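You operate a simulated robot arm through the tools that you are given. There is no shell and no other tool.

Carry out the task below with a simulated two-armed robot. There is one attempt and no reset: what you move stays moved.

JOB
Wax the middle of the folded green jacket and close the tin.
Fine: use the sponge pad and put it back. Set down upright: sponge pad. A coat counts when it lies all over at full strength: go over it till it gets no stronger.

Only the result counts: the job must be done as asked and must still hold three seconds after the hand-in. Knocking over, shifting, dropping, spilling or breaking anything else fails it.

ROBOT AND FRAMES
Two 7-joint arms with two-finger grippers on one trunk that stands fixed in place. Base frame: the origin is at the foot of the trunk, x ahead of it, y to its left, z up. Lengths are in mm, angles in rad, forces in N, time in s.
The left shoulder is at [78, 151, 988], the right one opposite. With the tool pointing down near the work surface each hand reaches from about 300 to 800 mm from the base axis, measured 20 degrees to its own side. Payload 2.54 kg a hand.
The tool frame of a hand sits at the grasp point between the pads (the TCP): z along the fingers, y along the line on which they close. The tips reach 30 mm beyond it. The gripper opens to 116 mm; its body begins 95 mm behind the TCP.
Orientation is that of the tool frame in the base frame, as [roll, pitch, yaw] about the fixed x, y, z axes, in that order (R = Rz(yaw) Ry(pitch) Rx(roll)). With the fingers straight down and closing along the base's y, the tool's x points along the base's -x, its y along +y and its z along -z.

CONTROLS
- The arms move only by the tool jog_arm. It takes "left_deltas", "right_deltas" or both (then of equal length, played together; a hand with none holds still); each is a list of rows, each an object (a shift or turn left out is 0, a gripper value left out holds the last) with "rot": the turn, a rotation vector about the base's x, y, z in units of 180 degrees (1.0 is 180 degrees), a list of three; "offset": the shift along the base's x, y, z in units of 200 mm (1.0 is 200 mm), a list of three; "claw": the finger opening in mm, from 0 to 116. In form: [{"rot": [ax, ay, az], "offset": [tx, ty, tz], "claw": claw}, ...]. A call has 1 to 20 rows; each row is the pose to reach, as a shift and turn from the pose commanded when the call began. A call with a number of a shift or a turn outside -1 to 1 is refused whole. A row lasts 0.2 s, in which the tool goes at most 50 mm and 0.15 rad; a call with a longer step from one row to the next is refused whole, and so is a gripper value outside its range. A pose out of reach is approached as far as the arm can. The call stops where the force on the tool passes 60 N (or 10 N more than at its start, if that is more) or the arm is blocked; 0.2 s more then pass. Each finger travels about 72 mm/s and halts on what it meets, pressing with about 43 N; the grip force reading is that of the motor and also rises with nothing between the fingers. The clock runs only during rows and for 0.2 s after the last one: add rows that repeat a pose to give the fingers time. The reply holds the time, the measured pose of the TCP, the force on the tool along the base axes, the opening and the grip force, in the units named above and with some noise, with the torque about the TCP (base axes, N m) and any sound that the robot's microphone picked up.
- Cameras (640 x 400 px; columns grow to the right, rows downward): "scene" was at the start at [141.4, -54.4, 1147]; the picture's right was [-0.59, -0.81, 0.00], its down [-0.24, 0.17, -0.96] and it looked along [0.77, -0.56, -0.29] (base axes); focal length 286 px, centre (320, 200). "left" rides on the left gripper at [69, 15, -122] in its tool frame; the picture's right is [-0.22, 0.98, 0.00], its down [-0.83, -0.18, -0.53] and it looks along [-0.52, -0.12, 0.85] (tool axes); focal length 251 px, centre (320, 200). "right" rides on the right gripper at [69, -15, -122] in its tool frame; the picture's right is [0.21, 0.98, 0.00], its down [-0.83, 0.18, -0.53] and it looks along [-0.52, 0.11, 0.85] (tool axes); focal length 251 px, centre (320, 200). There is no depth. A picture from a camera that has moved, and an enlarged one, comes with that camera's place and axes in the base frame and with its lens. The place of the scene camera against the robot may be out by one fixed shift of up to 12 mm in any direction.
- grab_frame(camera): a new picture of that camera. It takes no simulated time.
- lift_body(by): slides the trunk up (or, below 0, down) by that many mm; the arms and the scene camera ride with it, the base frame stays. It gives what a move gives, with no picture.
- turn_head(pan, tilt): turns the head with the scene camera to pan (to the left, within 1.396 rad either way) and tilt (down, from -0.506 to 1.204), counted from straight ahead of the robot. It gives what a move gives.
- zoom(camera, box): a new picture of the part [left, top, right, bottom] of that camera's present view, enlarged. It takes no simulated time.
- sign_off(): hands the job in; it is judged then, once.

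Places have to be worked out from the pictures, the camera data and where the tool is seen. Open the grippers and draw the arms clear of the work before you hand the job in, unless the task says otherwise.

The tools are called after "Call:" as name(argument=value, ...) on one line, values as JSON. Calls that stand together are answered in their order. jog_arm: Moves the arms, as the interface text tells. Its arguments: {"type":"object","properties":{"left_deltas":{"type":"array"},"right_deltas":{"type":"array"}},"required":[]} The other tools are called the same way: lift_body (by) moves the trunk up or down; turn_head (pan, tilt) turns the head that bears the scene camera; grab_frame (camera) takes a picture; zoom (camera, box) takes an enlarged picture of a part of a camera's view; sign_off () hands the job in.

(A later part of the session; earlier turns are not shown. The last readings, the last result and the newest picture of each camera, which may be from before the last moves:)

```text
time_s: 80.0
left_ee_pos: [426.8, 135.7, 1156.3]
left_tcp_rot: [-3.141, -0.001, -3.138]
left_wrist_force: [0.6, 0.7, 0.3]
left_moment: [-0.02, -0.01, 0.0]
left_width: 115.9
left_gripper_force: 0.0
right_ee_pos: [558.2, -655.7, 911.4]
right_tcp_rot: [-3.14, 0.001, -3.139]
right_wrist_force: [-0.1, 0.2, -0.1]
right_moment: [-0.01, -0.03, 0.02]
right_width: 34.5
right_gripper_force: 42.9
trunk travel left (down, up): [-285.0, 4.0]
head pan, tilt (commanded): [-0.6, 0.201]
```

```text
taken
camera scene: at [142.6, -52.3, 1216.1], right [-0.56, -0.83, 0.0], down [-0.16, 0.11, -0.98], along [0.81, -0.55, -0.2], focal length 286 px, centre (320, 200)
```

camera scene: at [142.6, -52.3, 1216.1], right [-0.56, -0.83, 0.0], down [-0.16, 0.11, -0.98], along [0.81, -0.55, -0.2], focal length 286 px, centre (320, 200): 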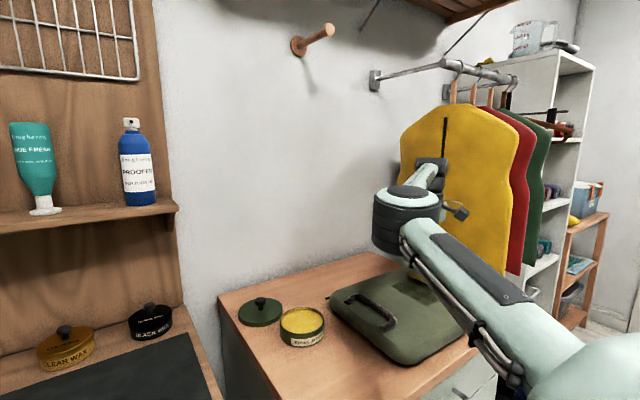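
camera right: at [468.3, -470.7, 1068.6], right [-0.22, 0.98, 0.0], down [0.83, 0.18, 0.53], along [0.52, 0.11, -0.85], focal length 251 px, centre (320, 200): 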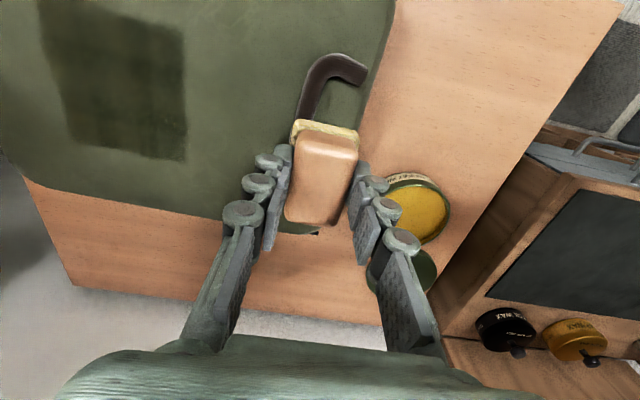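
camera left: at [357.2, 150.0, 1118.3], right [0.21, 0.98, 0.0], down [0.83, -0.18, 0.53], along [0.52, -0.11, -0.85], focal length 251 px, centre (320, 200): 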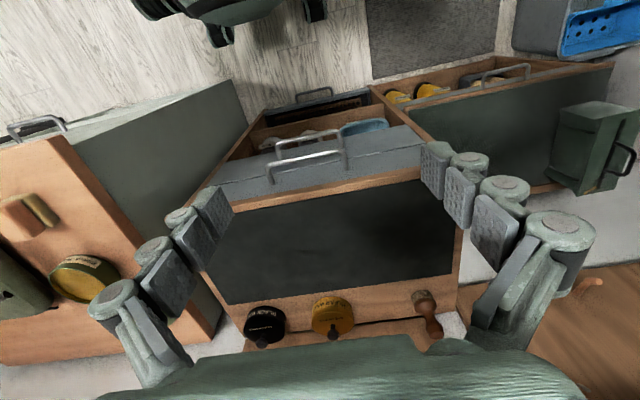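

In reach at [558, -656, 911]. I'll lower to contact here.

Call:
jog_arm(right_deltas=[{"offset": [0, 0, -0.03], "claw": 20}, {"offset": [0, 0, -0.05], "claw": 20}, {"offset": [0, 0, -0.06], "claw": 20}, {"offset": [0, 0, -0.06], "claw": 20}])

```text
time_s: 81.0
left_ee_pos: [426.4, 134.9, 1156.9]
left_tcp_rot: [3.141, 0.0, -3.138]
left_wrist_force: [0.2, 0.1, 0.8]
left_moment: [0.01, 0.01, 0.0]
left_width: 116.0
left_gripper_force: 0.0
right_ee_pos: [559.2, -656.1, 899.5]
right_tcp_rot: [-3.141, 0.001, -3.14]
right_wrist_force: [0.5, 0.9, -0.6]
right_moment: [0.0, 0.01, 0.0]
right_width: 34.2
right_gripper_force: 42.9
trunk travel left (down, up): [-285.0, 4.0]
head pan, tilt (commanded): [-0.6, 0.201]
```

Call:
jog_arm(right_deltas=[{"offset": [0, 0, -0.005], "claw": 20}, {"offset": [0, 0, -0.01], "claw": 20}, {"offset": [0, 0, -0.01], "claw": 20}])

```text
time_s: 81.8
left_ee_pos: [426.3, 136.0, 1156.9]
left_tcp_rot: [-3.14, 0.0, -3.14]
left_wrist_force: [-0.3, 0.2, 0.6]
left_moment: [0.0, -0.02, -0.02]
left_width: 116.0
left_gripper_force: 0.0
right_ee_pos: [558.3, -655.6, 898.2]
right_tcp_rot: [-3.137, 0.002, -3.141]
right_wrist_force: [1.5, -2.6, 9.9]
right_moment: [-0.03, -0.15, -0.01]
right_width: 34.2
right_gripper_force: 42.8
trunk travel left (down, up): [-285.0, 4.0]
head pan, tilt (commanded): [-0.6, 0.201]
```

Contact is 9.9 N. I'll sweep y≈-656 and then y≈-678.

Call:
jog_arm(right_deltas=[{"offset": [0.04, 0, 0], "claw": 20}, {"offset": [-0.06, 0, 0], "claw": 20}, {"offset": [-0.16, 0, 0], "claw": 20}, {"offset": [-0.26, 0, 0], "claw": 20}, {"offset": [-0.36, 0, 0], "claw": 20}, {"offset": [-0.26, 0, 0], "claw": 20}, {"offset": [-0.16, 0, 0], "claw": 20}, {"offset": [-0.06, 0, 0], "claw": 20}, {"offset": [0.04, 0, 0], "claw": 20}, {"offset": [0.04, -0.1, 0], "claw": 20}, {"offset": [-0.06, -0.1, 0], "claw": 20}, {"offset": [-0.16, -0.1, 0], "claw": 20}, {"offset": [-0.26, -0.1, 0], "claw": 20}, {"offset": [-0.36, -0.1, 0], "claw": 20}, {"offset": [-0.26, -0.1, 0], "claw": 20}, {"offset": [-0.16, -0.1, 0], "claw": 20}, {"offset": [-0.06, -0.1, 0], "claw": 20}, {"offset": [0.04, -0.1, 0], "claw": 20}])

Call:
jog_arm(right_deltas=[{"offset": [0, 0, 0.1], "claw": 20}, {"offset": [-0.05, 0.15, 0.2], "claw": 20}, {"offset": [-0.1, 0.35, 0.25], "claw": 20}, {"offset": [-0.15, 0.55, 0.25], "claw": 20}, {"offset": [-0.15, 0.75, 0.25], "claw": 20}, {"offset": [-0.15, 0.95, 0.25], "claw": 20}, {"offset": [-0.15, 0.95, 0.25], "claw": 20}])

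Call:
grab_frame(camera="scene")

Call:
grab_frame(camera="right")

```text
time_s: 85.5
left_ee_pos: [426.1, 137.0, 1157.0]
left_tcp_rot: [-3.14, 0.002, -3.139]
left_wrist_force: [0.5, 1.1, -0.3]
left_moment: [0.03, -0.02, -0.03]
left_width: 116.1
left_gripper_force: 0.1
right_ee_pos: [563.5, -673.8, 899.2]
right_tcp_rot: [-3.138, 0.001, 3.142]
right_wrist_force: [-8.3, -1.4, 14.8]
right_moment: [-0.03, 0.38, 0.01]
right_width: 34.8
right_gripper_force: 43.2
trunk travel left (down, up): [-285.0, 4.0]
head pan, tilt (commanded): [-0.6, 0.201]
```

```text
time_s: 87.2
left_ee_pos: [427.4, 134.4, 1156.7]
left_tcp_rot: [-3.141, -0.001, -3.14]
left_wrist_force: [1.1, -1.0, -0.1]
left_moment: [0.0, 0.0, 0.01]
left_width: 115.8
left_gripper_force: 0.1
right_ee_pos: [536.7, -485.0, 946.4]
right_tcp_rot: [-3.139, 0.0, -3.141]
right_wrist_force: [0.1, 0.4, 0.4]
right_moment: [-0.01, 0.02, -0.03]
right_width: 34.5
right_gripper_force: 43.0
trunk travel left (down, up): [-285.0, 4.0]
head pan, tilt (commanded): [-0.6, 0.201]
```

```text
taken
camera scene: at [142.7, -52.3, 1216.0], right [-0.56, -0.83, 0.0], down [-0.16, 0.11, -0.98], along [0.81, -0.55, -0.2], focal length 286 px, centre (320, 200)
```

scene: 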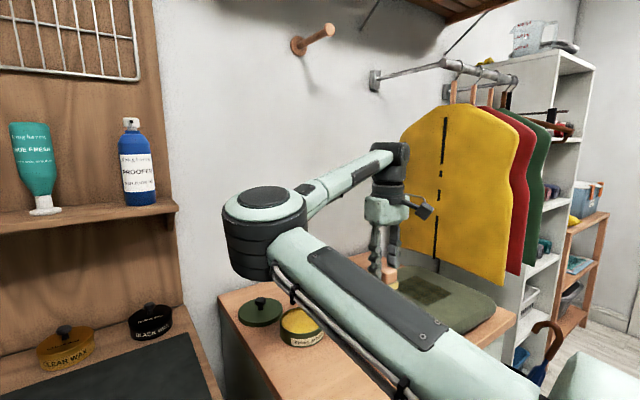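

```text
taken
camera right: at [466.5, -501.5, 1068.3], right [-0.22, 0.98, 0.0], down [0.83, 0.18, 0.53], along [0.52, 0.11, -0.85], focal length 251 px, centre (320, 200)
```

right: 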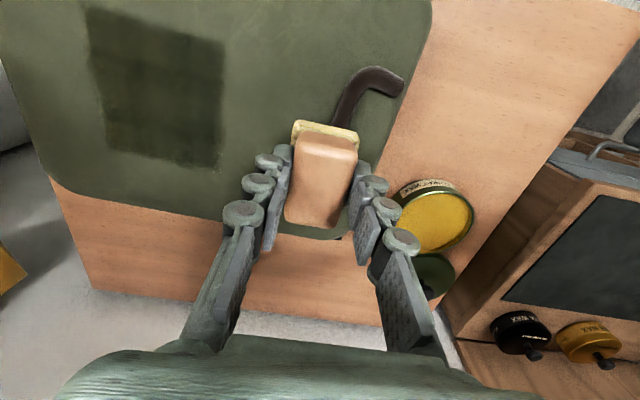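

All four sides are now clipped, so the patch is about 100×100 mm: x≈482–584, y≈-668…-571. I'll zoom in to judge how even the coat is.

Call:
zoom(camera="right", box=[60, 0, 252, 120])

Call:
zoom(camera="right", box=[60, 80, 252, 200])

Call:
zoom(camera="scene", box=[380, 260, 508, 340])

```text
3.33 times, centred on (156, 60) of right
camera zoom: at [466.5, -501.5, 1068.3], right [-0.22, 0.98, 0.0], down [0.83, 0.18, 0.53], along [0.52, 0.11, -0.85], focal length 838 px, centre (867, 667)
```

zoom: 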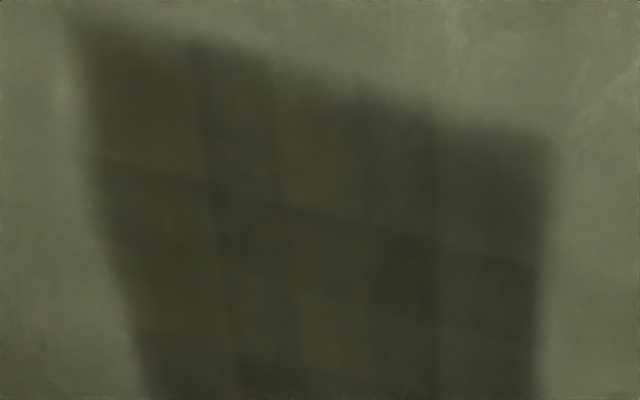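

```text
3.33 times, centred on (156, 140) of right
camera zoom: at [466.5, -501.5, 1068.3], right [-0.22, 0.98, 0.0], down [0.83, 0.18, 0.53], along [0.52, 0.11, -0.85], focal length 838 px, centre (867, 400)
```

zoom: 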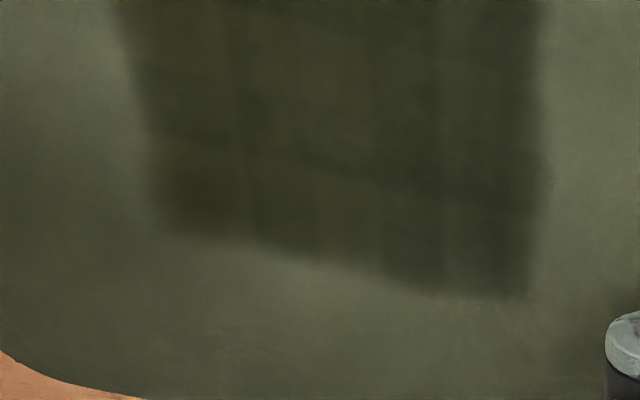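

```text
5.00 times, centred on (444, 300) of scene
camera zoom: at [142.7, -52.3, 1216.0], right [-0.56, -0.83, 0.0], down [-0.16, 0.11, -0.98], along [0.81, -0.55, -0.2], focal length 1431 px, centre (-300, -300)
```

zoom: 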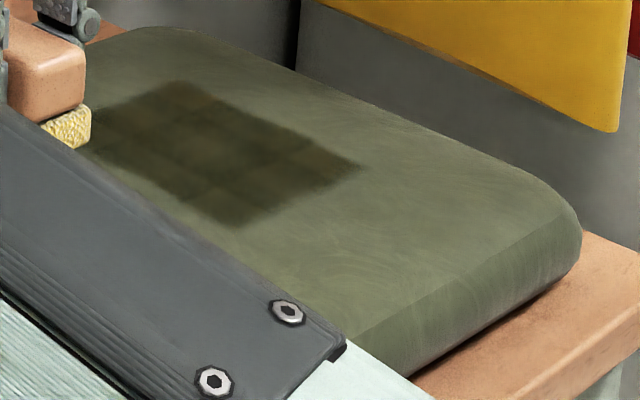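

The coat is close but shows slight cell-to-cell shade differences, so it needs more passes. I'll go back in at the +y side and work serpentine over the whole patch, checking the force first.

Call:
jog_arm(right_deltas=[{"offset": [0.05, -0.15, -0.05], "claw": 20}, {"offset": [0.1, -0.3, -0.12], "claw": 20}, {"offset": [0.16, -0.43, -0.17], "claw": 20}, {"offset": [0.16, -0.43, -0.21], "claw": 20}, {"offset": [0.16, -0.43, -0.24], "claw": 20}, {"offset": [0.16, -0.43, -0.245], "claw": 20}])

```text
time_s: 88.5
left_ee_pos: [427.0, 135.4, 1156.6]
left_tcp_rot: [3.142, -0.001, -3.141]
left_wrist_force: [0.1, -0.1, 0.3]
left_moment: [0.0, 0.02, -0.05]
left_width: 116.1
left_gripper_force: 0.0
right_ee_pos: [568.2, -571.9, 898.6]
right_tcp_rot: [-3.138, 0.002, 3.14]
right_wrist_force: [1.0, -2.0, 3.6]
right_moment: [-0.03, -0.06, -0.01]
right_width: 34.5
right_gripper_force: 43.3
trunk travel left (down, up): [-285.0, 4.0]
head pan, tilt (commanded): [-0.6, 0.201]
```

I'll press 1 mm more and run a serpentine over lines y=-572, -596, -620 and -644.

Call:
jog_arm(right_deltas=[{"offset": [0, 0, -0.005], "claw": 20}, {"offset": [-0.1, 0, -0.005], "claw": 20}, {"offset": [-0.2, 0, -0.005], "claw": 20}, {"offset": [-0.3, 0, -0.005], "claw": 20}, {"offset": [-0.4, 0, -0.005], "claw": 20}, {"offset": [-0.4, -0.12, -0.005], "claw": 20}, {"offset": [-0.3, -0.12, -0.005], "claw": 20}, {"offset": [-0.2, -0.12, -0.005], "claw": 20}, {"offset": [-0.1, -0.12, -0.005], "claw": 20}, {"offset": [0.0, -0.12, -0.005], "claw": 20}, {"offset": [0.0, -0.24, -0.005], "claw": 20}, {"offset": [-0.1, -0.24, -0.005], "claw": 20}, {"offset": [-0.2, -0.24, -0.005], "claw": 20}, {"offset": [-0.3, -0.24, -0.005], "claw": 20}, {"offset": [-0.4, -0.24, -0.005], "claw": 20}, {"offset": [-0.4, -0.36, -0.005], "claw": 20}, {"offset": [-0.3, -0.36, -0.005], "claw": 20}, {"offset": [-0.2, -0.36, -0.005], "claw": 20}, {"offset": [-0.1, -0.36, -0.005], "claw": 20}, {"offset": [0.0, -0.36, -0.005], "claw": 20}])

Call:
jog_arm(right_deltas=[{"offset": [0, -0.11, 0.0], "claw": 20}, {"offset": [-0.1, -0.11, 0.0], "claw": 20}, {"offset": [-0.2, -0.11, 0.0], "claw": 20}, {"offset": [-0.3, -0.11, 0.0], "claw": 20}, {"offset": [-0.4, -0.11, 0.0], "claw": 20}, {"offset": [-0.3, -0.11, 0.0], "claw": 20}, {"offset": [-0.2, -0.11, 0.0], "claw": 20}, {"offset": [-0.1, -0.11, 0.0], "claw": 20}, {"offset": [0.0, -0.11, 0.0], "claw": 20}, {"offset": [0.0, 0.0, 0.0], "claw": 20}, {"offset": [-0.1, 0.0, 0.0], "claw": 20}, {"offset": [-0.2, 0.0, 0.0], "claw": 20}, {"offset": [-0.3, 0.0, 0.0], "claw": 20}, {"offset": [-0.4, 0.0, 0.0], "claw": 20}, {"offset": [-0.4, 0.12, 0.0], "claw": 20}, {"offset": [-0.3, 0.12, 0.0], "claw": 20}, {"offset": [-0.2, 0.12, 0.0], "claw": 20}, {"offset": [-0.1, 0.12, 0.0], "claw": 20}, {"offset": [0.0, 0.12, 0.0], "claw": 20}])

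```text
time_s: 92.8
left_ee_pos: [426.3, 135.2, 1156.6]
left_tcp_rot: [-3.14, 0.003, -3.14]
left_wrist_force: [0.5, 0.0, -0.2]
left_moment: [0.0, -0.03, -0.01]
left_width: 116.4
left_gripper_force: 0.1
right_ee_pos: [567.7, -643.2, 898.5]
right_tcp_rot: [-3.14, 0.002, -3.141]
right_wrist_force: [-4.3, 0.1, 7.3]
right_moment: [0.01, 0.21, -0.02]
right_width: 34.5
right_gripper_force: 42.9
trunk travel left (down, up): [-285.0, 4.0]
head pan, tilt (commanded): [-0.6, 0.201]
```

```text
time_s: 96.8
left_ee_pos: [424.5, 135.4, 1157.3]
left_tcp_rot: [-3.14, 0.001, -3.14]
left_wrist_force: [0.5, 0.2, 0.5]
left_moment: [-0.01, -0.01, 0.04]
left_width: 116.2
left_gripper_force: 0.1
right_ee_pos: [567.4, -618.8, 897.1]
right_tcp_rot: [-3.14, 0.0, 3.14]
right_wrist_force: [-4.1, 0.9, 9.0]
right_moment: [0.04, 0.2, 0.02]
right_width: 34.5
right_gripper_force: 43.4
trunk travel left (down, up): [-285.0, 4.0]
head pan, tilt (commanded): [-0.6, 0.201]
```

Contact is steady at 7–9 N. I'll finish the return pass over y=-596 and -572, then lift and look again.

Call:
jog_arm(right_deltas=[{"offset": [0, 0.12, 0.0], "claw": 20}, {"offset": [-0.1, 0.12, 0.0], "claw": 20}, {"offset": [-0.2, 0.12, 0.0], "claw": 20}, {"offset": [-0.3, 0.12, 0.0], "claw": 20}, {"offset": [-0.4, 0.12, 0.0], "claw": 20}, {"offset": [-0.4, 0.24, 0.0], "claw": 20}, {"offset": [-0.3, 0.24, 0.0], "claw": 20}, {"offset": [-0.2, 0.24, 0.0], "claw": 20}, {"offset": [-0.1, 0.24, 0.0], "claw": 20}, {"offset": [0.0, 0.24, 0.0], "claw": 20}])

Call:
jog_arm(right_deltas=[{"offset": [0, 0, 0.1], "claw": 20}, {"offset": [-0.05, 0.12, 0.2], "claw": 20}, {"offset": [-0.1, 0.27, 0.25], "claw": 20}, {"offset": [-0.16, 0.43, 0.25], "claw": 20}, {"offset": [-0.16, 0.43, 0.25], "claw": 20}])

Call:
grab_frame(camera="right")

Call:
zoom(camera="right", box=[60, 0, 252, 120])

Call:
zoom(camera="right", box=[60, 80, 252, 200])

Call:
zoom(camera="scene", box=[360, 240, 520, 340])

```text
time_s: 99.0
left_ee_pos: [425.1, 136.9, 1156.7]
left_tcp_rot: [-3.138, 0.002, -3.141]
left_wrist_force: [0.0, -0.7, 1.1]
left_moment: [0.0, -0.05, 0.01]
left_width: 115.9
left_gripper_force: 0.0
right_ee_pos: [567.3, -572.8, 898.8]
right_tcp_rot: [-3.139, 0.003, -3.141]
right_wrist_force: [-4.1, -0.2, 6.9]
right_moment: [0.02, 0.16, 0.03]
right_width: 34.4
right_gripper_force: 42.9
trunk travel left (down, up): [-285.0, 4.0]
head pan, tilt (commanded): [-0.6, 0.201]
```

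```text
time_s: 100.2
left_ee_pos: [427.5, 134.6, 1157.2]
left_tcp_rot: [-3.141, -0.001, -3.14]
left_wrist_force: [-0.7, -0.8, 0.6]
left_moment: [-0.02, -0.03, 0.01]
left_width: 116.1
left_gripper_force: 0.1
right_ee_pos: [536.8, -486.1, 947.1]
right_tcp_rot: [-3.14, 0.0, -3.141]
right_wrist_force: [-0.7, -0.4, -0.2]
right_moment: [0.03, 0.0, 0.0]
right_width: 34.1
right_gripper_force: 43.1
trunk travel left (down, up): [-285.0, 4.0]
head pan, tilt (commanded): [-0.6, 0.201]
```

```text
taken
camera right: at [466.3, -501.7, 1069.2], right [-0.22, 0.98, 0.0], down [0.83, 0.18, 0.53], along [0.52, 0.11, -0.85], focal length 251 px, centre (320, 200)
```

right: 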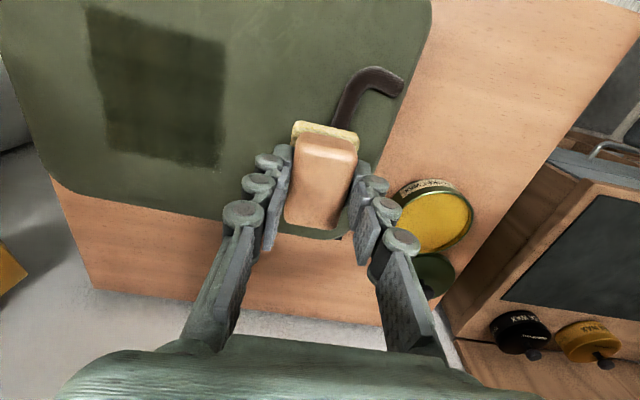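

```text
3.33 times, centred on (156, 60) of right
camera zoom: at [466.3, -501.7, 1069.2], right [-0.22, 0.98, 0.0], down [0.83, 0.18, 0.53], along [0.52, 0.11, -0.85], focal length 838 px, centre (867, 667)
```

zoom: 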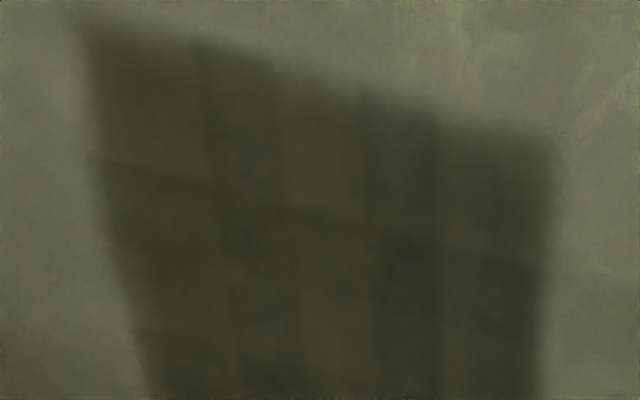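

```text
3.33 times, centred on (156, 140) of right
camera zoom: at [466.3, -501.7, 1069.2], right [-0.22, 0.98, 0.0], down [0.83, 0.18, 0.53], along [0.52, 0.11, -0.85], focal length 838 px, centre (867, 400)
```

zoom: 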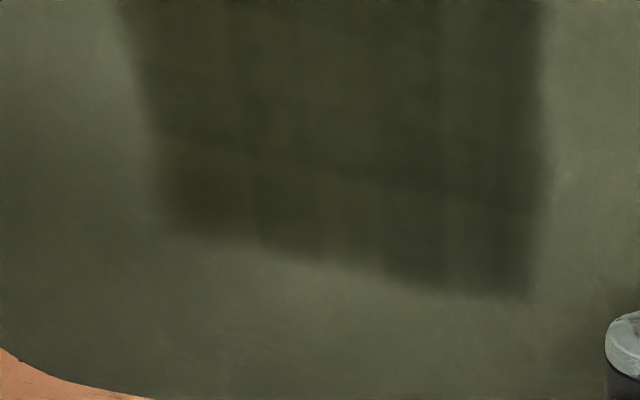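

```text
4.00 times, centred on (440, 290) of scene
camera zoom: at [142.7, -52.3, 1216.0], right [-0.56, -0.83, 0.0], down [-0.16, 0.11, -0.98], along [0.81, -0.55, -0.2], focal length 1145 px, centre (-160, -160)
```

zoom: 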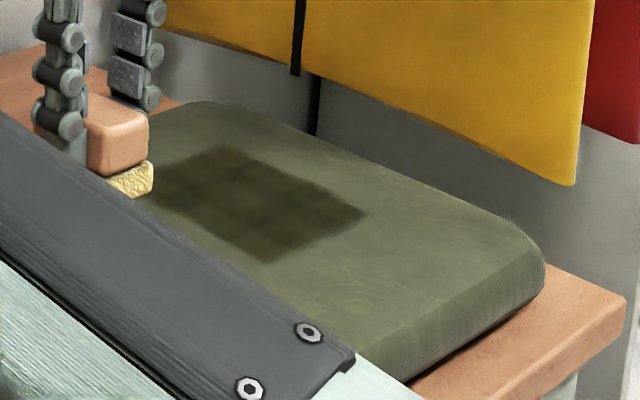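

The patch looks almost unchanged by the last double pass, so it's either saturated or the pad has run low. I'll check the pad's colour and then re-load it to be sure.

Call:
zoom(camera="scene", box=[360, 260, 408, 290])

Call:
zoom(camera="right", box=[272, 100, 368, 160])

Call:
zoom(camera="right", box=[360, 160, 488, 240])

```text
13.33 times, centred on (384, 275) of scene
camera zoom: at [142.7, -52.3, 1216.0], right [-0.56, -0.83, 0.0], down [-0.16, 0.11, -0.98], along [0.81, -0.55, -0.2], focal length 3816 px, centre (-533, -800)
```

zoom: 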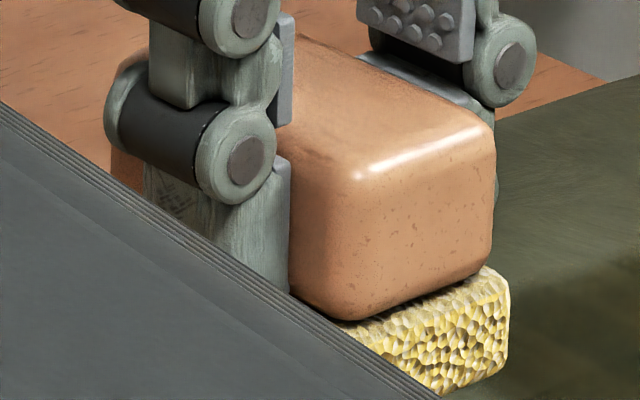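

```text
6.67 times, centred on (320, 130) of right
camera zoom: at [466.3, -501.7, 1069.2], right [-0.22, 0.98, 0.0], down [0.83, 0.18, 0.53], along [0.52, 0.11, -0.85], focal length 1676 px, centre (320, 667)
```

zoom: 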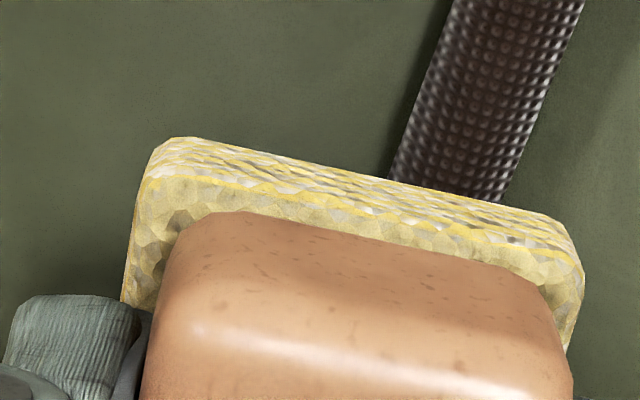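

```text
5.00 times, centred on (424, 200) of right
camera zoom: at [466.3, -501.7, 1069.2], right [-0.22, 0.98, 0.0], down [0.83, 0.18, 0.53], along [0.52, 0.11, -0.85], focal length 1257 px, centre (-200, 200)
```

zoom: 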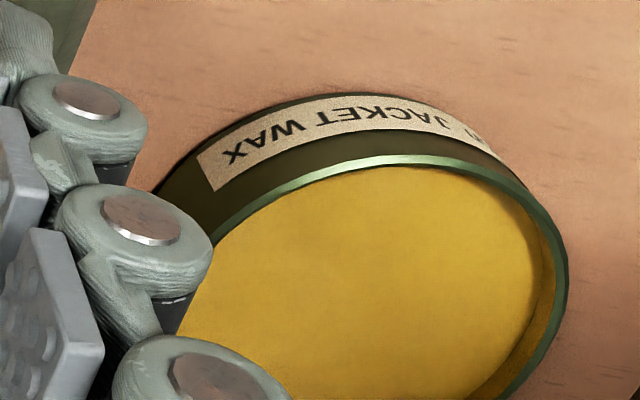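

The pad still holds wax but is paler than before, so I'll reload it. First I'll raise the hand 160 mm and lower the trunk by the same amount, back to the height where the tin and sponge spots were reachable.

Call:
jog_arm(right_deltas=[{"offset": [0, 0, 0.2], "claw": 20}, {"offset": [0, 0, 0.4], "claw": 20}, {"offset": [0, 0, 0.6], "claw": 20}, {"offset": [0, 0, 0.8], "claw": 20}, {"offset": [0, 0, 0.8], "claw": 20}])

Call:
grab_frame(camera="scene")

```text
time_s: 101.3
left_ee_pos: [427.9, 134.9, 1156.8]
left_tcp_rot: [-3.141, -0.001, -3.141]
left_wrist_force: [0.7, -0.3, -0.4]
left_moment: [-0.01, 0.0, 0.0]
left_width: 115.9
left_gripper_force: 0.1
right_ee_pos: [538.2, -486.8, 1104.3]
right_tcp_rot: [-3.141, 0.002, 3.141]
right_wrist_force: [0.3, 0.6, -0.6]
right_moment: [0.01, 0.01, -0.04]
right_width: 34.4
right_gripper_force: 43.2
trunk travel left (down, up): [-285.0, 4.0]
head pan, tilt (commanded): [-0.6, 0.201]
```

```text
taken
camera scene: at [143.1, -52.4, 1215.9], right [-0.56, -0.83, 0.0], down [-0.17, 0.11, -0.98], along [0.81, -0.55, -0.2], focal length 286 px, centre (320, 200)
```

scene: 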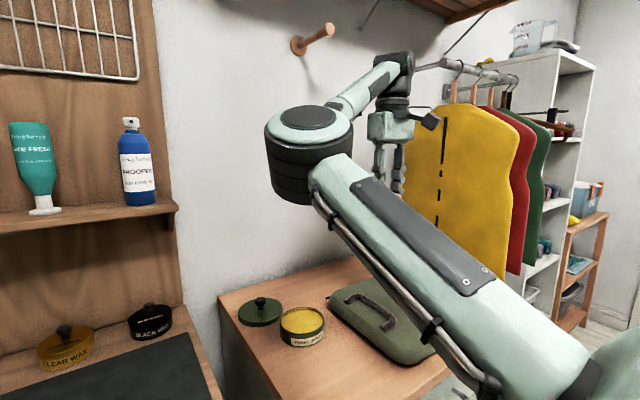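

Everything is clear. I'll lower the trunk 160 mm, which brings the hand back to z≈945, then move across to above the tin.

Call:
lift_body(by=-160)

Call:
jog_arm(right_deltas=[{"offset": [0.08, 0.15, 0.0], "claw": 20}, {"offset": [0.16, 0.31, 0.0], "claw": 20}, {"offset": [0.24, 0.47, 0.0], "claw": 20}, {"offset": [0.32, 0.63, 0.0], "claw": 20}, {"offset": [0.4, 0.775, 0.0], "claw": 20}, {"offset": [0.4, 0.775, 0.0], "claw": 20}])

Call:
grab_frame(camera="right")

Call:
grab_frame(camera="scene")

```text
time_s: 103.2
left_ee_pos: [426.5, 134.4, 996.5]
left_tcp_rot: [-3.141, 0.001, -3.138]
left_wrist_force: [-1.2, 0.4, -0.4]
left_moment: [-0.01, 0.01, 0.0]
left_width: 116.1
left_gripper_force: 0.2
right_ee_pos: [536.4, -486.0, 944.6]
right_tcp_rot: [-3.14, 0.001, -3.14]
right_wrist_force: [-1.2, 0.2, 0.4]
right_moment: [-0.05, 0.01, 0.05]
right_width: 34.3
right_gripper_force: 42.8
trunk travel left (down, up): [-125.0, 164.0]
head pan, tilt (commanded): [-0.6, 0.201]
```

```text
time_s: 104.6
left_ee_pos: [426.9, 135.2, 996.4]
left_tcp_rot: [-3.141, 0.0, -3.14]
left_wrist_force: [-0.3, -0.2, -0.3]
left_moment: [0.0, 0.01, -0.01]
left_width: 116.2
left_gripper_force: 0.0
right_ee_pos: [616.8, -331.8, 946.1]
right_tcp_rot: [-3.138, 0.0, -3.141]
right_wrist_force: [-0.1, -0.6, -0.3]
right_moment: [-0.01, 0.02, 0.0]
right_width: 34.6
right_gripper_force: 43.1
trunk travel left (down, up): [-125.0, 164.0]
head pan, tilt (commanded): [-0.6, 0.201]
```

```text
taken
camera right: at [547.2, -347.0, 1068.1], right [-0.22, 0.98, 0.0], down [0.83, 0.18, 0.53], along [0.52, 0.11, -0.85], focal length 251 px, centre (320, 200)
```

right: 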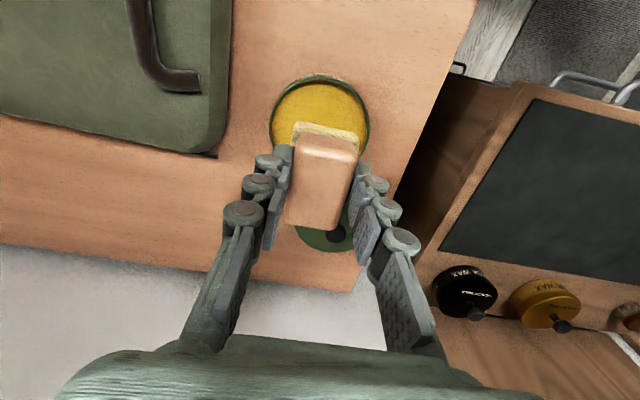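

```text
taken
camera scene: at [142.8, -52.1, 1056.0], right [-0.56, -0.83, 0.0], down [-0.16, 0.11, -0.98], along [0.81, -0.55, -0.2], focal length 286 px, centre (320, 200)
```

scene: 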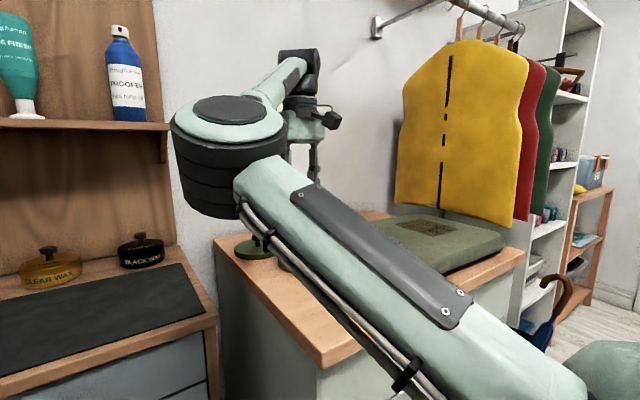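

I'm above the tin again. The handle looks slightly shifted in the grip compared with before, so I'll check.

Call:
zoom(camera="right", box=[240, 100, 400, 240])

Call:
zoom(camera="scene", box=[270, 120, 350, 220])

```text
2.86 times, centred on (320, 170) of right
camera zoom: at [547.2, -347.0, 1068.1], right [-0.22, 0.98, 0.0], down [0.83, 0.18, 0.53], along [0.52, 0.11, -0.85], focal length 718 px, centre (320, 286)
```

zoom: 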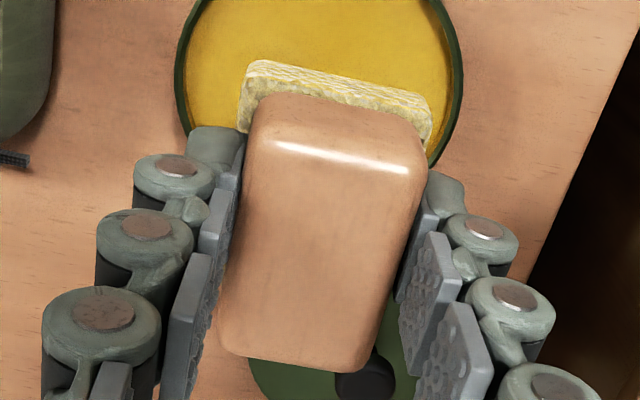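

```text
4.00 times, centred on (310, 170) of scene
camera zoom: at [142.8, -52.1, 1056.0], right [-0.56, -0.83, 0.0], down [-0.16, 0.11, -0.98], along [0.81, -0.55, -0.2], focal length 1145 px, centre (360, 320)
```

zoom: 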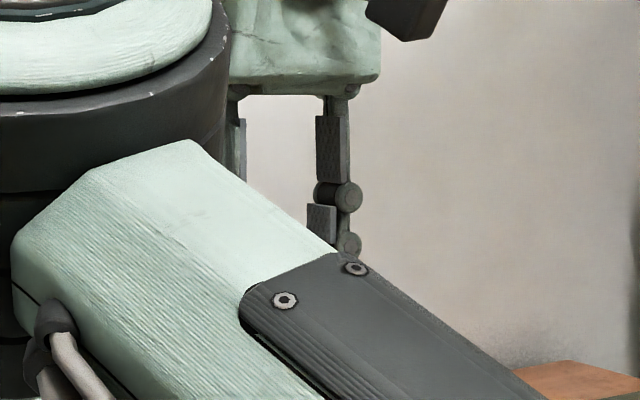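

The block has slid a few mm up and forward in the grip from pressing, but it's held firmly. I'll allow for that when I put it back. Now I'll dip again, with contact expected around z≈875.

Call:
jog_arm(right_deltas=[{"offset": [0, 0, -0.12], "claw": 20}, {"offset": [0, 0, -0.24], "claw": 20}, {"offset": [0, 0, -0.3], "claw": 20}, {"offset": [0, 0, -0.32], "claw": 20}, {"offset": [0, 0, -0.33], "claw": 20}])

Call:
jog_arm(right_deltas=[{"offset": [0, 0, -0.01], "claw": 20}, {"offset": [0, 0, -0.02], "claw": 20}])

```text
time_s: 105.8
left_ee_pos: [428.4, 135.0, 996.0]
left_tcp_rot: [3.142, -0.001, -3.141]
left_wrist_force: [-0.1, -0.1, 0.8]
left_moment: [-0.02, 0.01, -0.01]
left_width: 116.0
left_gripper_force: 0.0
right_ee_pos: [616.1, -331.6, 879.5]
right_tcp_rot: [-3.141, 0.0, -3.138]
right_wrist_force: [0.3, 0.4, -0.7]
right_moment: [0.08, 0.02, -0.01]
right_width: 34.2
right_gripper_force: 43.2
trunk travel left (down, up): [-125.0, 164.0]
head pan, tilt (commanded): [-0.6, 0.201]
```

```text
time_s: 106.4
left_ee_pos: [428.4, 135.1, 995.4]
left_tcp_rot: [3.141, 0.001, -3.14]
left_wrist_force: [0.9, -0.4, 0.5]
left_moment: [-0.02, -0.01, 0.01]
left_width: 116.1
left_gripper_force: 0.1
right_ee_pos: [616.6, -330.7, 875.0]
right_tcp_rot: [-3.138, 0.0, -3.142]
right_wrist_force: [0.0, -0.1, -0.5]
right_moment: [-0.02, 0.0, 0.06]
right_width: 34.4
right_gripper_force: 42.5
trunk travel left (down, up): [-125.0, 164.0]
head pan, tilt (commanded): [-0.6, 0.201]
```

Call:
jog_arm(right_deltas=[{"offset": [0, 0, -0.0075], "claw": 20}, {"offset": [0, 0, -0.015], "claw": 20}, {"offset": [0, 0, -0.015], "claw": 20}])

```text
time_s: 107.2
left_ee_pos: [426.4, 134.5, 996.8]
left_tcp_rot: [-3.141, 0.001, -3.139]
left_wrist_force: [0.2, -0.4, 0.2]
left_moment: [0.01, 0.0, 0.0]
left_width: 116.0
left_gripper_force: 0.1
right_ee_pos: [616.5, -331.2, 873.9]
right_tcp_rot: [-3.137, 0.002, 3.141]
right_wrist_force: [1.8, -3.0, 12.5]
right_moment: [0.01, -0.01, -0.04]
right_width: 34.3
right_gripper_force: 42.8
trunk travel left (down, up): [-125.0, 164.0]
head pan, tilt (commanded): [-0.6, 0.201]
```

The wax is touched at z≈874 with 12.5 N. I'll dab twice more vertically, then lift and check the pad.

Call:
jog_arm(right_deltas=[{"offset": [0, 0, 0.02], "claw": 20}, {"offset": [0, 0, 0.03], "claw": 20}, {"offset": [0, 0, 0.01], "claw": 20}, {"offset": [0, 0, 0.0], "claw": 20}, {"offset": [0, 0, 0.0], "claw": 20}, {"offset": [0, 0, 0.02], "claw": 20}, {"offset": [0, 0, 0.03], "claw": 20}, {"offset": [0, 0, 0.01], "claw": 20}, {"offset": [0, 0, 0.0], "claw": 20}, {"offset": [0, 0, 0.0], "claw": 20}, {"offset": [0, 0, 0.0], "claw": 20}])

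Call:
jog_arm(right_deltas=[{"offset": [0, 0, 0.05], "claw": 20}, {"offset": [0, 0, 0.2], "claw": 20}, {"offset": [0, 0, 0.37], "claw": 20}, {"offset": [0, 0, 0.37], "claw": 20}])

Call:
zoom(camera="right", box=[240, 60, 400, 160])

```text
time_s: 109.6
left_ee_pos: [426.1, 136.0, 997.3]
left_tcp_rot: [-3.139, 0.003, -3.141]
left_wrist_force: [-0.1, -0.1, 0.1]
left_moment: [0.01, -0.03, 0.0]
left_width: 116.0
left_gripper_force: 0.0
right_ee_pos: [615.8, -331.6, 874.7]
right_tcp_rot: [-3.139, 0.003, -3.141]
right_wrist_force: [2.4, -1.1, 13.3]
right_moment: [0.08, 0.0, 0.02]
right_width: 34.6
right_gripper_force: 43.1
trunk travel left (down, up): [-125.0, 164.0]
head pan, tilt (commanded): [-0.6, 0.201]
```

```text
time_s: 110.6
left_ee_pos: [428.1, 135.1, 996.4]
left_tcp_rot: [3.14, -0.001, -3.139]
left_wrist_force: [-0.2, -0.2, -0.4]
left_moment: [0.02, -0.02, 0.0]
left_width: 115.8
left_gripper_force: 0.1
right_ee_pos: [616.9, -331.2, 945.9]
right_tcp_rot: [-3.139, -0.001, -3.141]
right_wrist_force: [0.6, 0.0, -1.2]
right_moment: [-0.04, 0.0, 0.01]
right_width: 34.6
right_gripper_force: 42.9
trunk travel left (down, up): [-125.0, 164.0]
head pan, tilt (commanded): [-0.6, 0.201]
```

```text
4.00 times, centred on (320, 110) of right
camera zoom: at [546.9, -346.5, 1068.7], right [-0.22, 0.98, 0.0], down [0.83, 0.18, 0.53], along [0.52, 0.11, -0.85], focal length 1006 px, centre (320, 560)
```

zoom: 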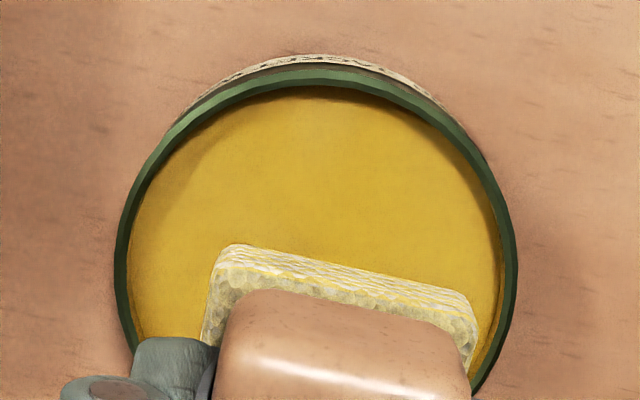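

The pad is loaded again. I'll return to beside the patch, raise the trunk back up for reach, and lower to contact at the +y edge of the patch.

Call:
jog_arm(right_deltas=[{"offset": [-0.08, -0.16, 0.0], "claw": 20}, {"offset": [-0.16, -0.32, 0.0], "claw": 20}, {"offset": [-0.24, -0.48, 0.0], "claw": 20}, {"offset": [-0.32, -0.64, 0.0], "claw": 20}, {"offset": [-0.4, -0.775, 0.0], "claw": 20}, {"offset": [-0.4, -0.775, 0.0], "claw": 20}])

Call:
lift_body(by=160)

Call:
jog_arm(right_deltas=[{"offset": [0.02, -0.05, -0.2], "claw": 20}, {"offset": [0.05, -0.12, -0.4], "claw": 20}, {"offset": [0.08, -0.2, -0.6], "claw": 20}, {"offset": [0.12, -0.3, -0.78], "claw": 20}, {"offset": [0.16, -0.43, -0.9], "claw": 20}, {"offset": [0.16, -0.43, -0.97], "claw": 20}, {"offset": [0.16, -0.43, -0.97], "claw": 20}])

```text
time_s: 112.0
left_ee_pos: [427.9, 135.4, 996.9]
left_tcp_rot: [-3.14, 0.001, -3.142]
left_wrist_force: [0.2, -0.7, -0.7]
left_moment: [0.02, 0.02, 0.02]
left_width: 116.2
left_gripper_force: 0.0
right_ee_pos: [536.7, -486.8, 948.0]
right_tcp_rot: [-3.141, -0.001, -3.139]
right_wrist_force: [0.2, -0.3, 0.1]
right_moment: [0.0, 0.0, -0.03]
right_width: 34.5
right_gripper_force: 43.6
trunk travel left (down, up): [-125.0, 164.0]
head pan, tilt (commanded): [-0.6, 0.201]
```

```text
time_s: 113.8
left_ee_pos: [426.7, 136.0, 1156.8]
left_tcp_rot: [-3.141, 0.0, -3.14]
left_wrist_force: [-0.3, 0.2, -0.1]
left_moment: [-0.01, 0.02, -0.02]
left_width: 116.2
left_gripper_force: 0.1
right_ee_pos: [535.9, -486.4, 1105.9]
right_tcp_rot: [-3.14, 0.0, -3.14]
right_wrist_force: [0.8, 0.4, -0.5]
right_moment: [0.01, 0.02, -0.01]
right_width: 34.3
right_gripper_force: 43.0
trunk travel left (down, up): [-285.0, 4.0]
head pan, tilt (commanded): [-0.6, 0.201]
```

```text
time_s: 115.4
left_ee_pos: [427.7, 135.6, 1155.8]
left_tcp_rot: [3.141, 0.0, -3.141]
left_wrist_force: [0.9, 0.0, 0.0]
left_moment: [0.04, 0.01, 0.05]
left_width: 116.0
left_gripper_force: 0.0
right_ee_pos: [568.2, -570.8, 912.8]
right_tcp_rot: [-3.14, 0.0, -3.141]
right_wrist_force: [0.2, 0.1, -0.6]
right_moment: [-0.02, -0.02, -0.01]
right_width: 34.1
right_gripper_force: 42.9
trunk travel left (down, up): [-285.0, 4.0]
head pan, tilt (commanded): [-0.6, 0.201]
```

I'll lower to contact.

Call:
jog_arm(right_deltas=[{"offset": [0, 0, -0.04], "claw": 20}, {"offset": [0, 0, -0.065], "claw": 20}, {"offset": [0, 0, -0.075], "claw": 20}, {"offset": [0, 0, -0.075], "claw": 20}])

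```text
time_s: 116.4
left_ee_pos: [427.8, 136.7, 1155.9]
left_tcp_rot: [3.141, 0.0, -3.14]
left_wrist_force: [0.5, -0.2, 0.1]
left_moment: [0.0, 0.04, -0.02]
left_width: 116.2
left_gripper_force: 0.2
right_ee_pos: [568.5, -572.2, 897.9]
right_tcp_rot: [-3.139, 0.001, -3.14]
right_wrist_force: [-0.2, -0.8, -0.8]
right_moment: [0.0, -0.03, 0.01]
right_width: 34.7
right_gripper_force: 43.1
trunk travel left (down, up): [-285.0, 4.0]
head pan, tilt (commanded): [-0.6, 0.201]
```

Call:
jog_arm(right_deltas=[{"offset": [0, 0, -0.006], "claw": 20}, {"offset": [0, 0, -0.012], "claw": 20}, {"offset": [0, 0, -0.012], "claw": 20}])

```text
time_s: 117.2
left_ee_pos: [426.1, 135.6, 1157.5]
left_tcp_rot: [-3.14, -0.001, -3.14]
left_wrist_force: [0.0, 0.2, 0.2]
left_moment: [-0.01, 0.0, 0.0]
left_width: 116.1
left_gripper_force: 0.0
right_ee_pos: [568.0, -571.8, 897.8]
right_tcp_rot: [-3.139, 0.004, -3.139]
right_wrist_force: [2.8, -1.5, 10.6]
right_moment: [0.06, -0.07, -0.04]
right_width: 34.4
right_gripper_force: 43.0
trunk travel left (down, up): [-285.0, 4.0]
head pan, tilt (commanded): [-0.6, 0.201]
```

Contact is 10.6 N. I'll run the full serpentine again with the fresh wax.

Call:
jog_arm(right_deltas=[{"offset": [-0.1, 0, 0], "claw": 20}, {"offset": [-0.2, 0, 0], "claw": 20}, {"offset": [-0.3, 0, 0], "claw": 20}, {"offset": [-0.4, 0, 0], "claw": 20}, {"offset": [-0.4, -0.12, 0], "claw": 20}, {"offset": [-0.3, -0.12, 0], "claw": 20}, {"offset": [-0.2, -0.12, 0], "claw": 20}, {"offset": [-0.1, -0.12, 0], "claw": 20}, {"offset": [0.0, -0.12, 0], "claw": 20}, {"offset": [0.0, -0.24, 0], "claw": 20}, {"offset": [-0.1, -0.24, 0], "claw": 20}, {"offset": [-0.2, -0.24, 0], "claw": 20}, {"offset": [-0.3, -0.24, 0], "claw": 20}, {"offset": [-0.4, -0.24, 0], "claw": 20}, {"offset": [-0.4, -0.36, 0], "claw": 20}, {"offset": [-0.3, -0.36, 0], "claw": 20}, {"offset": [-0.2, -0.36, 0], "claw": 20}, {"offset": [-0.1, -0.36, 0], "claw": 20}, {"offset": [0.0, -0.36, 0], "claw": 20}])

Call:
jog_arm(right_deltas=[{"offset": [0, -0.11, -0.003], "claw": 20}, {"offset": [-0.1, -0.11, -0.003], "claw": 20}, {"offset": [-0.2, -0.11, -0.003], "claw": 20}, {"offset": [-0.3, -0.11, -0.003], "claw": 20}, {"offset": [-0.4, -0.11, -0.003], "claw": 20}, {"offset": [-0.3, -0.11, -0.003], "claw": 20}, {"offset": [-0.2, -0.11, -0.003], "claw": 20}, {"offset": [-0.1, -0.11, -0.003], "claw": 20}, {"offset": [0.0, -0.11, -0.003], "claw": 20}, {"offset": [0.0, 0.0, -0.003], "claw": 20}, {"offset": [-0.1, 0.0, -0.003], "claw": 20}, {"offset": [-0.2, 0.0, -0.003], "claw": 20}, {"offset": [-0.3, 0.0, -0.003], "claw": 20}, {"offset": [-0.4, 0.0, -0.003], "claw": 20}, {"offset": [-0.4, 0.12, -0.003], "claw": 20}, {"offset": [-0.3, 0.12, -0.003], "claw": 20}, {"offset": [-0.2, 0.12, -0.003], "claw": 20}, {"offset": [-0.1, 0.12, -0.003], "claw": 20}, {"offset": [0.0, 0.12, -0.003], "claw": 20}])

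Call:
jog_arm(right_deltas=[{"offset": [0, 0.12, 0.0], "claw": 20}, {"offset": [-0.1, 0.12, 0.0], "claw": 20}, {"offset": [-0.2, 0.12, 0.0], "claw": 20}, {"offset": [-0.3, 0.12, 0.0], "claw": 20}, {"offset": [-0.4, 0.12, 0.0], "claw": 20}, {"offset": [-0.4, 0.24, 0.0], "claw": 20}, {"offset": [-0.3, 0.24, 0.0], "claw": 20}, {"offset": [-0.2, 0.24, 0.0], "claw": 20}, {"offset": [-0.1, 0.24, 0.0], "claw": 20}, {"offset": [0.0, 0.24, 0.0], "claw": 20}])

```text
time_s: 121.2
left_ee_pos: [424.2, 136.4, 1157.4]
left_tcp_rot: [-3.14, 0.002, -3.141]
left_wrist_force: [0.6, -1.3, 0.8]
left_moment: [-0.01, 0.02, -0.02]
left_width: 116.2
left_gripper_force: 0.1
right_ee_pos: [568.3, -643.0, 897.7]
right_tcp_rot: [-3.137, 0.002, 3.141]
right_wrist_force: [-6.5, 0.1, 13.2]
right_moment: [-0.02, 0.34, 0.02]
right_width: 34.2
right_gripper_force: 42.5
trunk travel left (down, up): [-285.0, 4.0]
head pan, tilt (commanded): [-0.6, 0.201]
```

```text
time_s: 125.2
left_ee_pos: [424.8, 136.3, 1157.7]
left_tcp_rot: [-3.139, 0.001, -3.139]
left_wrist_force: [-0.2, 0.2, 0.1]
left_moment: [-0.05, -0.02, -0.01]
left_width: 116.0
left_gripper_force: 0.0
right_ee_pos: [566.5, -618.4, 897.2]
right_tcp_rot: [-3.139, 0.0, -3.141]
right_wrist_force: [-6.0, -0.2, 11.6]
right_moment: [0.0, 0.3, -0.01]
right_width: 34.5
right_gripper_force: 42.7
trunk travel left (down, up): [-285.0, 4.0]
head pan, tilt (commanded): [-0.6, 0.201]
```

```text
time_s: 127.4
left_ee_pos: [425.1, 136.5, 1157.0]
left_tcp_rot: [-3.139, 0.002, -3.14]
left_wrist_force: [-0.9, -0.3, -0.8]
left_moment: [0.05, 0.0, -0.01]
left_width: 116.0
left_gripper_force: 0.0
right_ee_pos: [568.0, -571.3, 896.4]
right_tcp_rot: [-3.139, 0.001, -3.141]
right_wrist_force: [-8.5, 0.7, 15.7]
right_moment: [0.05, 0.39, 0.02]
right_width: 34.5
right_gripper_force: 42.3
trunk travel left (down, up): [-285.0, 4.0]
head pan, tilt (commanded): [-0.6, 0.201]
```

Good pressure throughout. I'll lift to the same viewpoint as before and compare.

Call:
jog_arm(right_deltas=[{"offset": [0, 0, 0.1], "claw": 20}, {"offset": [-0.05, 0.12, 0.2], "claw": 20}, {"offset": [-0.1, 0.27, 0.25], "claw": 20}, {"offset": [-0.16, 0.43, 0.25], "claw": 20}, {"offset": [-0.16, 0.43, 0.25], "claw": 20}])

Call:
zoom(camera="right", box=[60, 0, 252, 120])

Call:
zoom(camera="right", box=[60, 80, 252, 200])

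Call:
zoom(camera="scene", box=[360, 240, 520, 340])

Call:
grab_frame(camera="right")

```text
time_s: 128.6
left_ee_pos: [427.7, 134.6, 1156.9]
left_tcp_rot: [3.142, 0.0, -3.141]
left_wrist_force: [0.6, 1.1, 0.3]
left_moment: [-0.03, 0.01, 0.02]
left_width: 116.0
left_gripper_force: 0.1
right_ee_pos: [535.2, -486.3, 944.7]
right_tcp_rot: [-3.14, 0.0, -3.141]
right_wrist_force: [-0.5, 0.0, -0.3]
right_moment: [-0.01, -0.01, 0.0]
right_width: 34.4
right_gripper_force: 43.1
trunk travel left (down, up): [-285.0, 4.0]
head pan, tilt (commanded): [-0.6, 0.201]
```

```text
3.33 times, centred on (156, 60) of right
camera zoom: at [466.7, -501.3, 1066.8], right [-0.22, 0.98, 0.0], down [0.83, 0.18, 0.53], along [0.52, 0.11, -0.85], focal length 838 px, centre (867, 667)
```

zoom: 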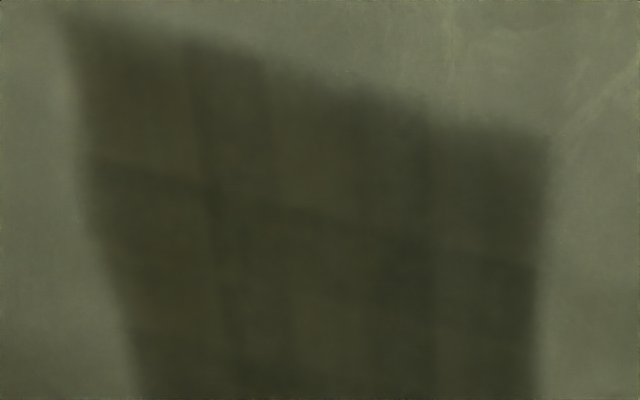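

```text
3.33 times, centred on (156, 140) of right
camera zoom: at [466.7, -501.3, 1066.8], right [-0.22, 0.98, 0.0], down [0.83, 0.18, 0.53], along [0.52, 0.11, -0.85], focal length 838 px, centre (867, 400)
```

zoom: 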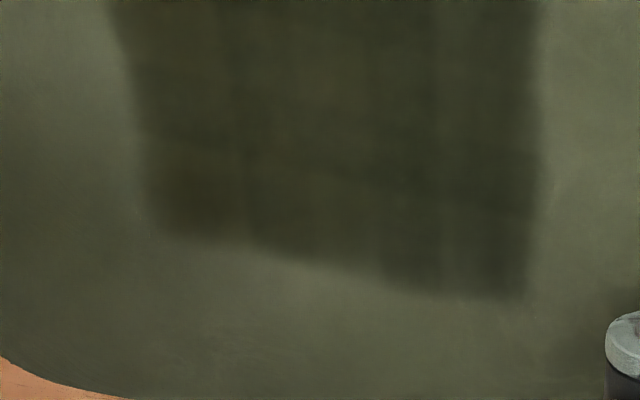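

```text
4.00 times, centred on (440, 290) of scene
camera zoom: at [142.7, -52.3, 1216.0], right [-0.56, -0.83, 0.0], down [-0.16, 0.11, -0.98], along [0.81, -0.55, -0.2], focal length 1145 px, centre (-160, -160)
```

zoom: 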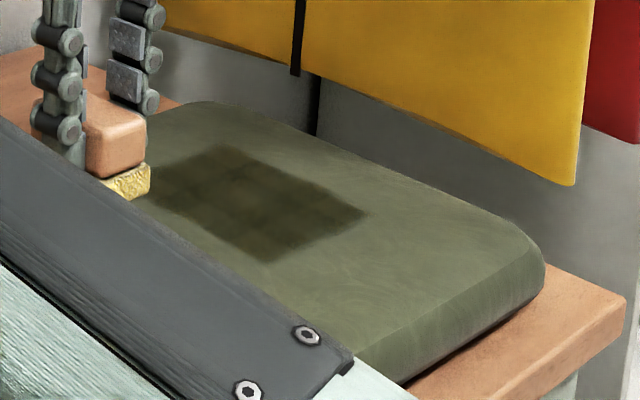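

```text
taken
camera right: at [466.7, -501.3, 1066.8], right [-0.22, 0.98, 0.0], down [0.83, 0.18, 0.53], along [0.52, 0.11, -0.85], focal length 251 px, centre (320, 200)
```

right: 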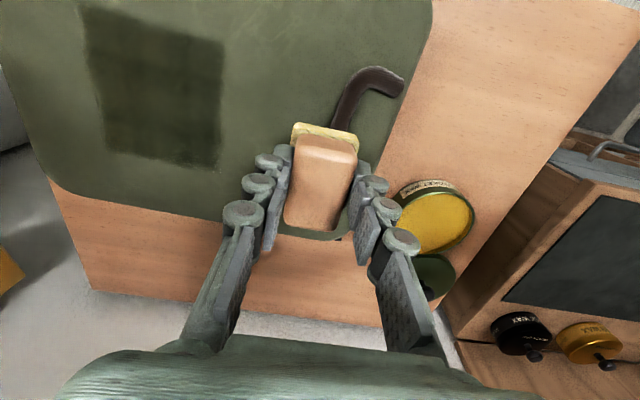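

The patch looks the same as before the reload, which suggests it's saturated. For a final check I'll view it from more directly above.

Call:
jog_arm(right_deltas=[{"offset": [0.08, -0.18, 0.02], "claw": 20}, {"offset": [0.16, -0.36, 0.04], "claw": 20}, {"offset": [0.22, -0.54, 0.05], "claw": 20}, {"offset": [0.25, -0.62, 0.05], "claw": 20}, {"offset": [0.25, -0.62, 0.05], "claw": 20}])

Call:
grab_frame(camera="right")

Call:
zoom(camera="right", box=[208, 0, 432, 140])

```text
time_s: 129.8
left_ee_pos: [427.4, 135.5, 1156.5]
left_tcp_rot: [3.141, -0.002, -3.14]
left_wrist_force: [-0.4, 0.5, -0.2]
left_moment: [0.0, -0.02, 0.0]
left_width: 115.9
left_gripper_force: 0.1
right_ee_pos: [586.3, -610.8, 955.0]
right_tcp_rot: [-3.141, 0.0, -3.141]
right_wrist_force: [0.8, -0.1, -0.1]
right_moment: [0.0, 0.0, -0.02]
right_width: 34.3
right_gripper_force: 43.3
trunk travel left (down, up): [-285.0, 4.0]
head pan, tilt (commanded): [-0.6, 0.201]
```

```text
taken
camera right: at [516.5, -625.3, 1077.1], right [-0.22, 0.98, 0.0], down [0.83, 0.18, 0.53], along [0.52, 0.11, -0.85], focal length 251 px, centre (320, 200)
```

right: 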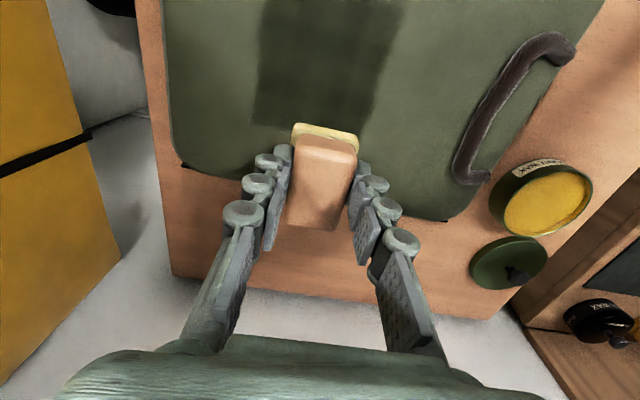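

```text
2.86 times, centred on (320, 70) of right
camera zoom: at [516.5, -625.3, 1077.1], right [-0.22, 0.98, 0.0], down [0.83, 0.18, 0.53], along [0.52, 0.11, -0.85], focal length 718 px, centre (320, 571)
```

zoom: 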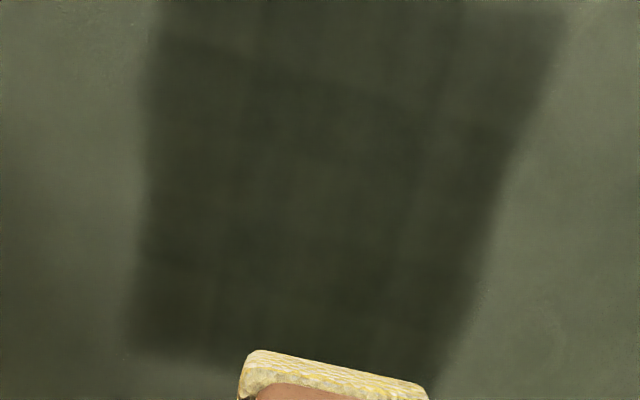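

From above, the patch is evenly dark with clean edges at x≈482–586, y≈-670…-572, all inside what I swept. As a last check I'll do one cross-direction pass along y and confirm nothing changes.

Call:
jog_arm(right_deltas=[{"offset": [-0.05, 0.08, -0.1], "claw": 20}, {"offset": [-0.1, 0.15, -0.2], "claw": 20}, {"offset": [-0.1, 0.15, -0.27], "claw": 20}, {"offset": [-0.1, 0.15, -0.29], "claw": 20}, {"offset": [-0.1, 0.15, -0.295], "claw": 20}])

```text
time_s: 131.0
left_ee_pos: [426.1, 136.2, 1156.7]
left_tcp_rot: [-3.138, -0.001, -3.141]
left_wrist_force: [-0.2, 0.3, 0.4]
left_moment: [0.02, 0.0, -0.01]
left_width: 116.1
left_gripper_force: 0.0
right_ee_pos: [567.2, -579.4, 896.4]
right_tcp_rot: [-3.139, 0.002, -3.14]
right_wrist_force: [-0.3, -0.8, 3.6]
right_moment: [0.04, -0.04, -0.02]
right_width: 34.4
right_gripper_force: 42.6
trunk travel left (down, up): [-285.0, 4.0]
head pan, tilt (commanded): [-0.6, 0.201]
```

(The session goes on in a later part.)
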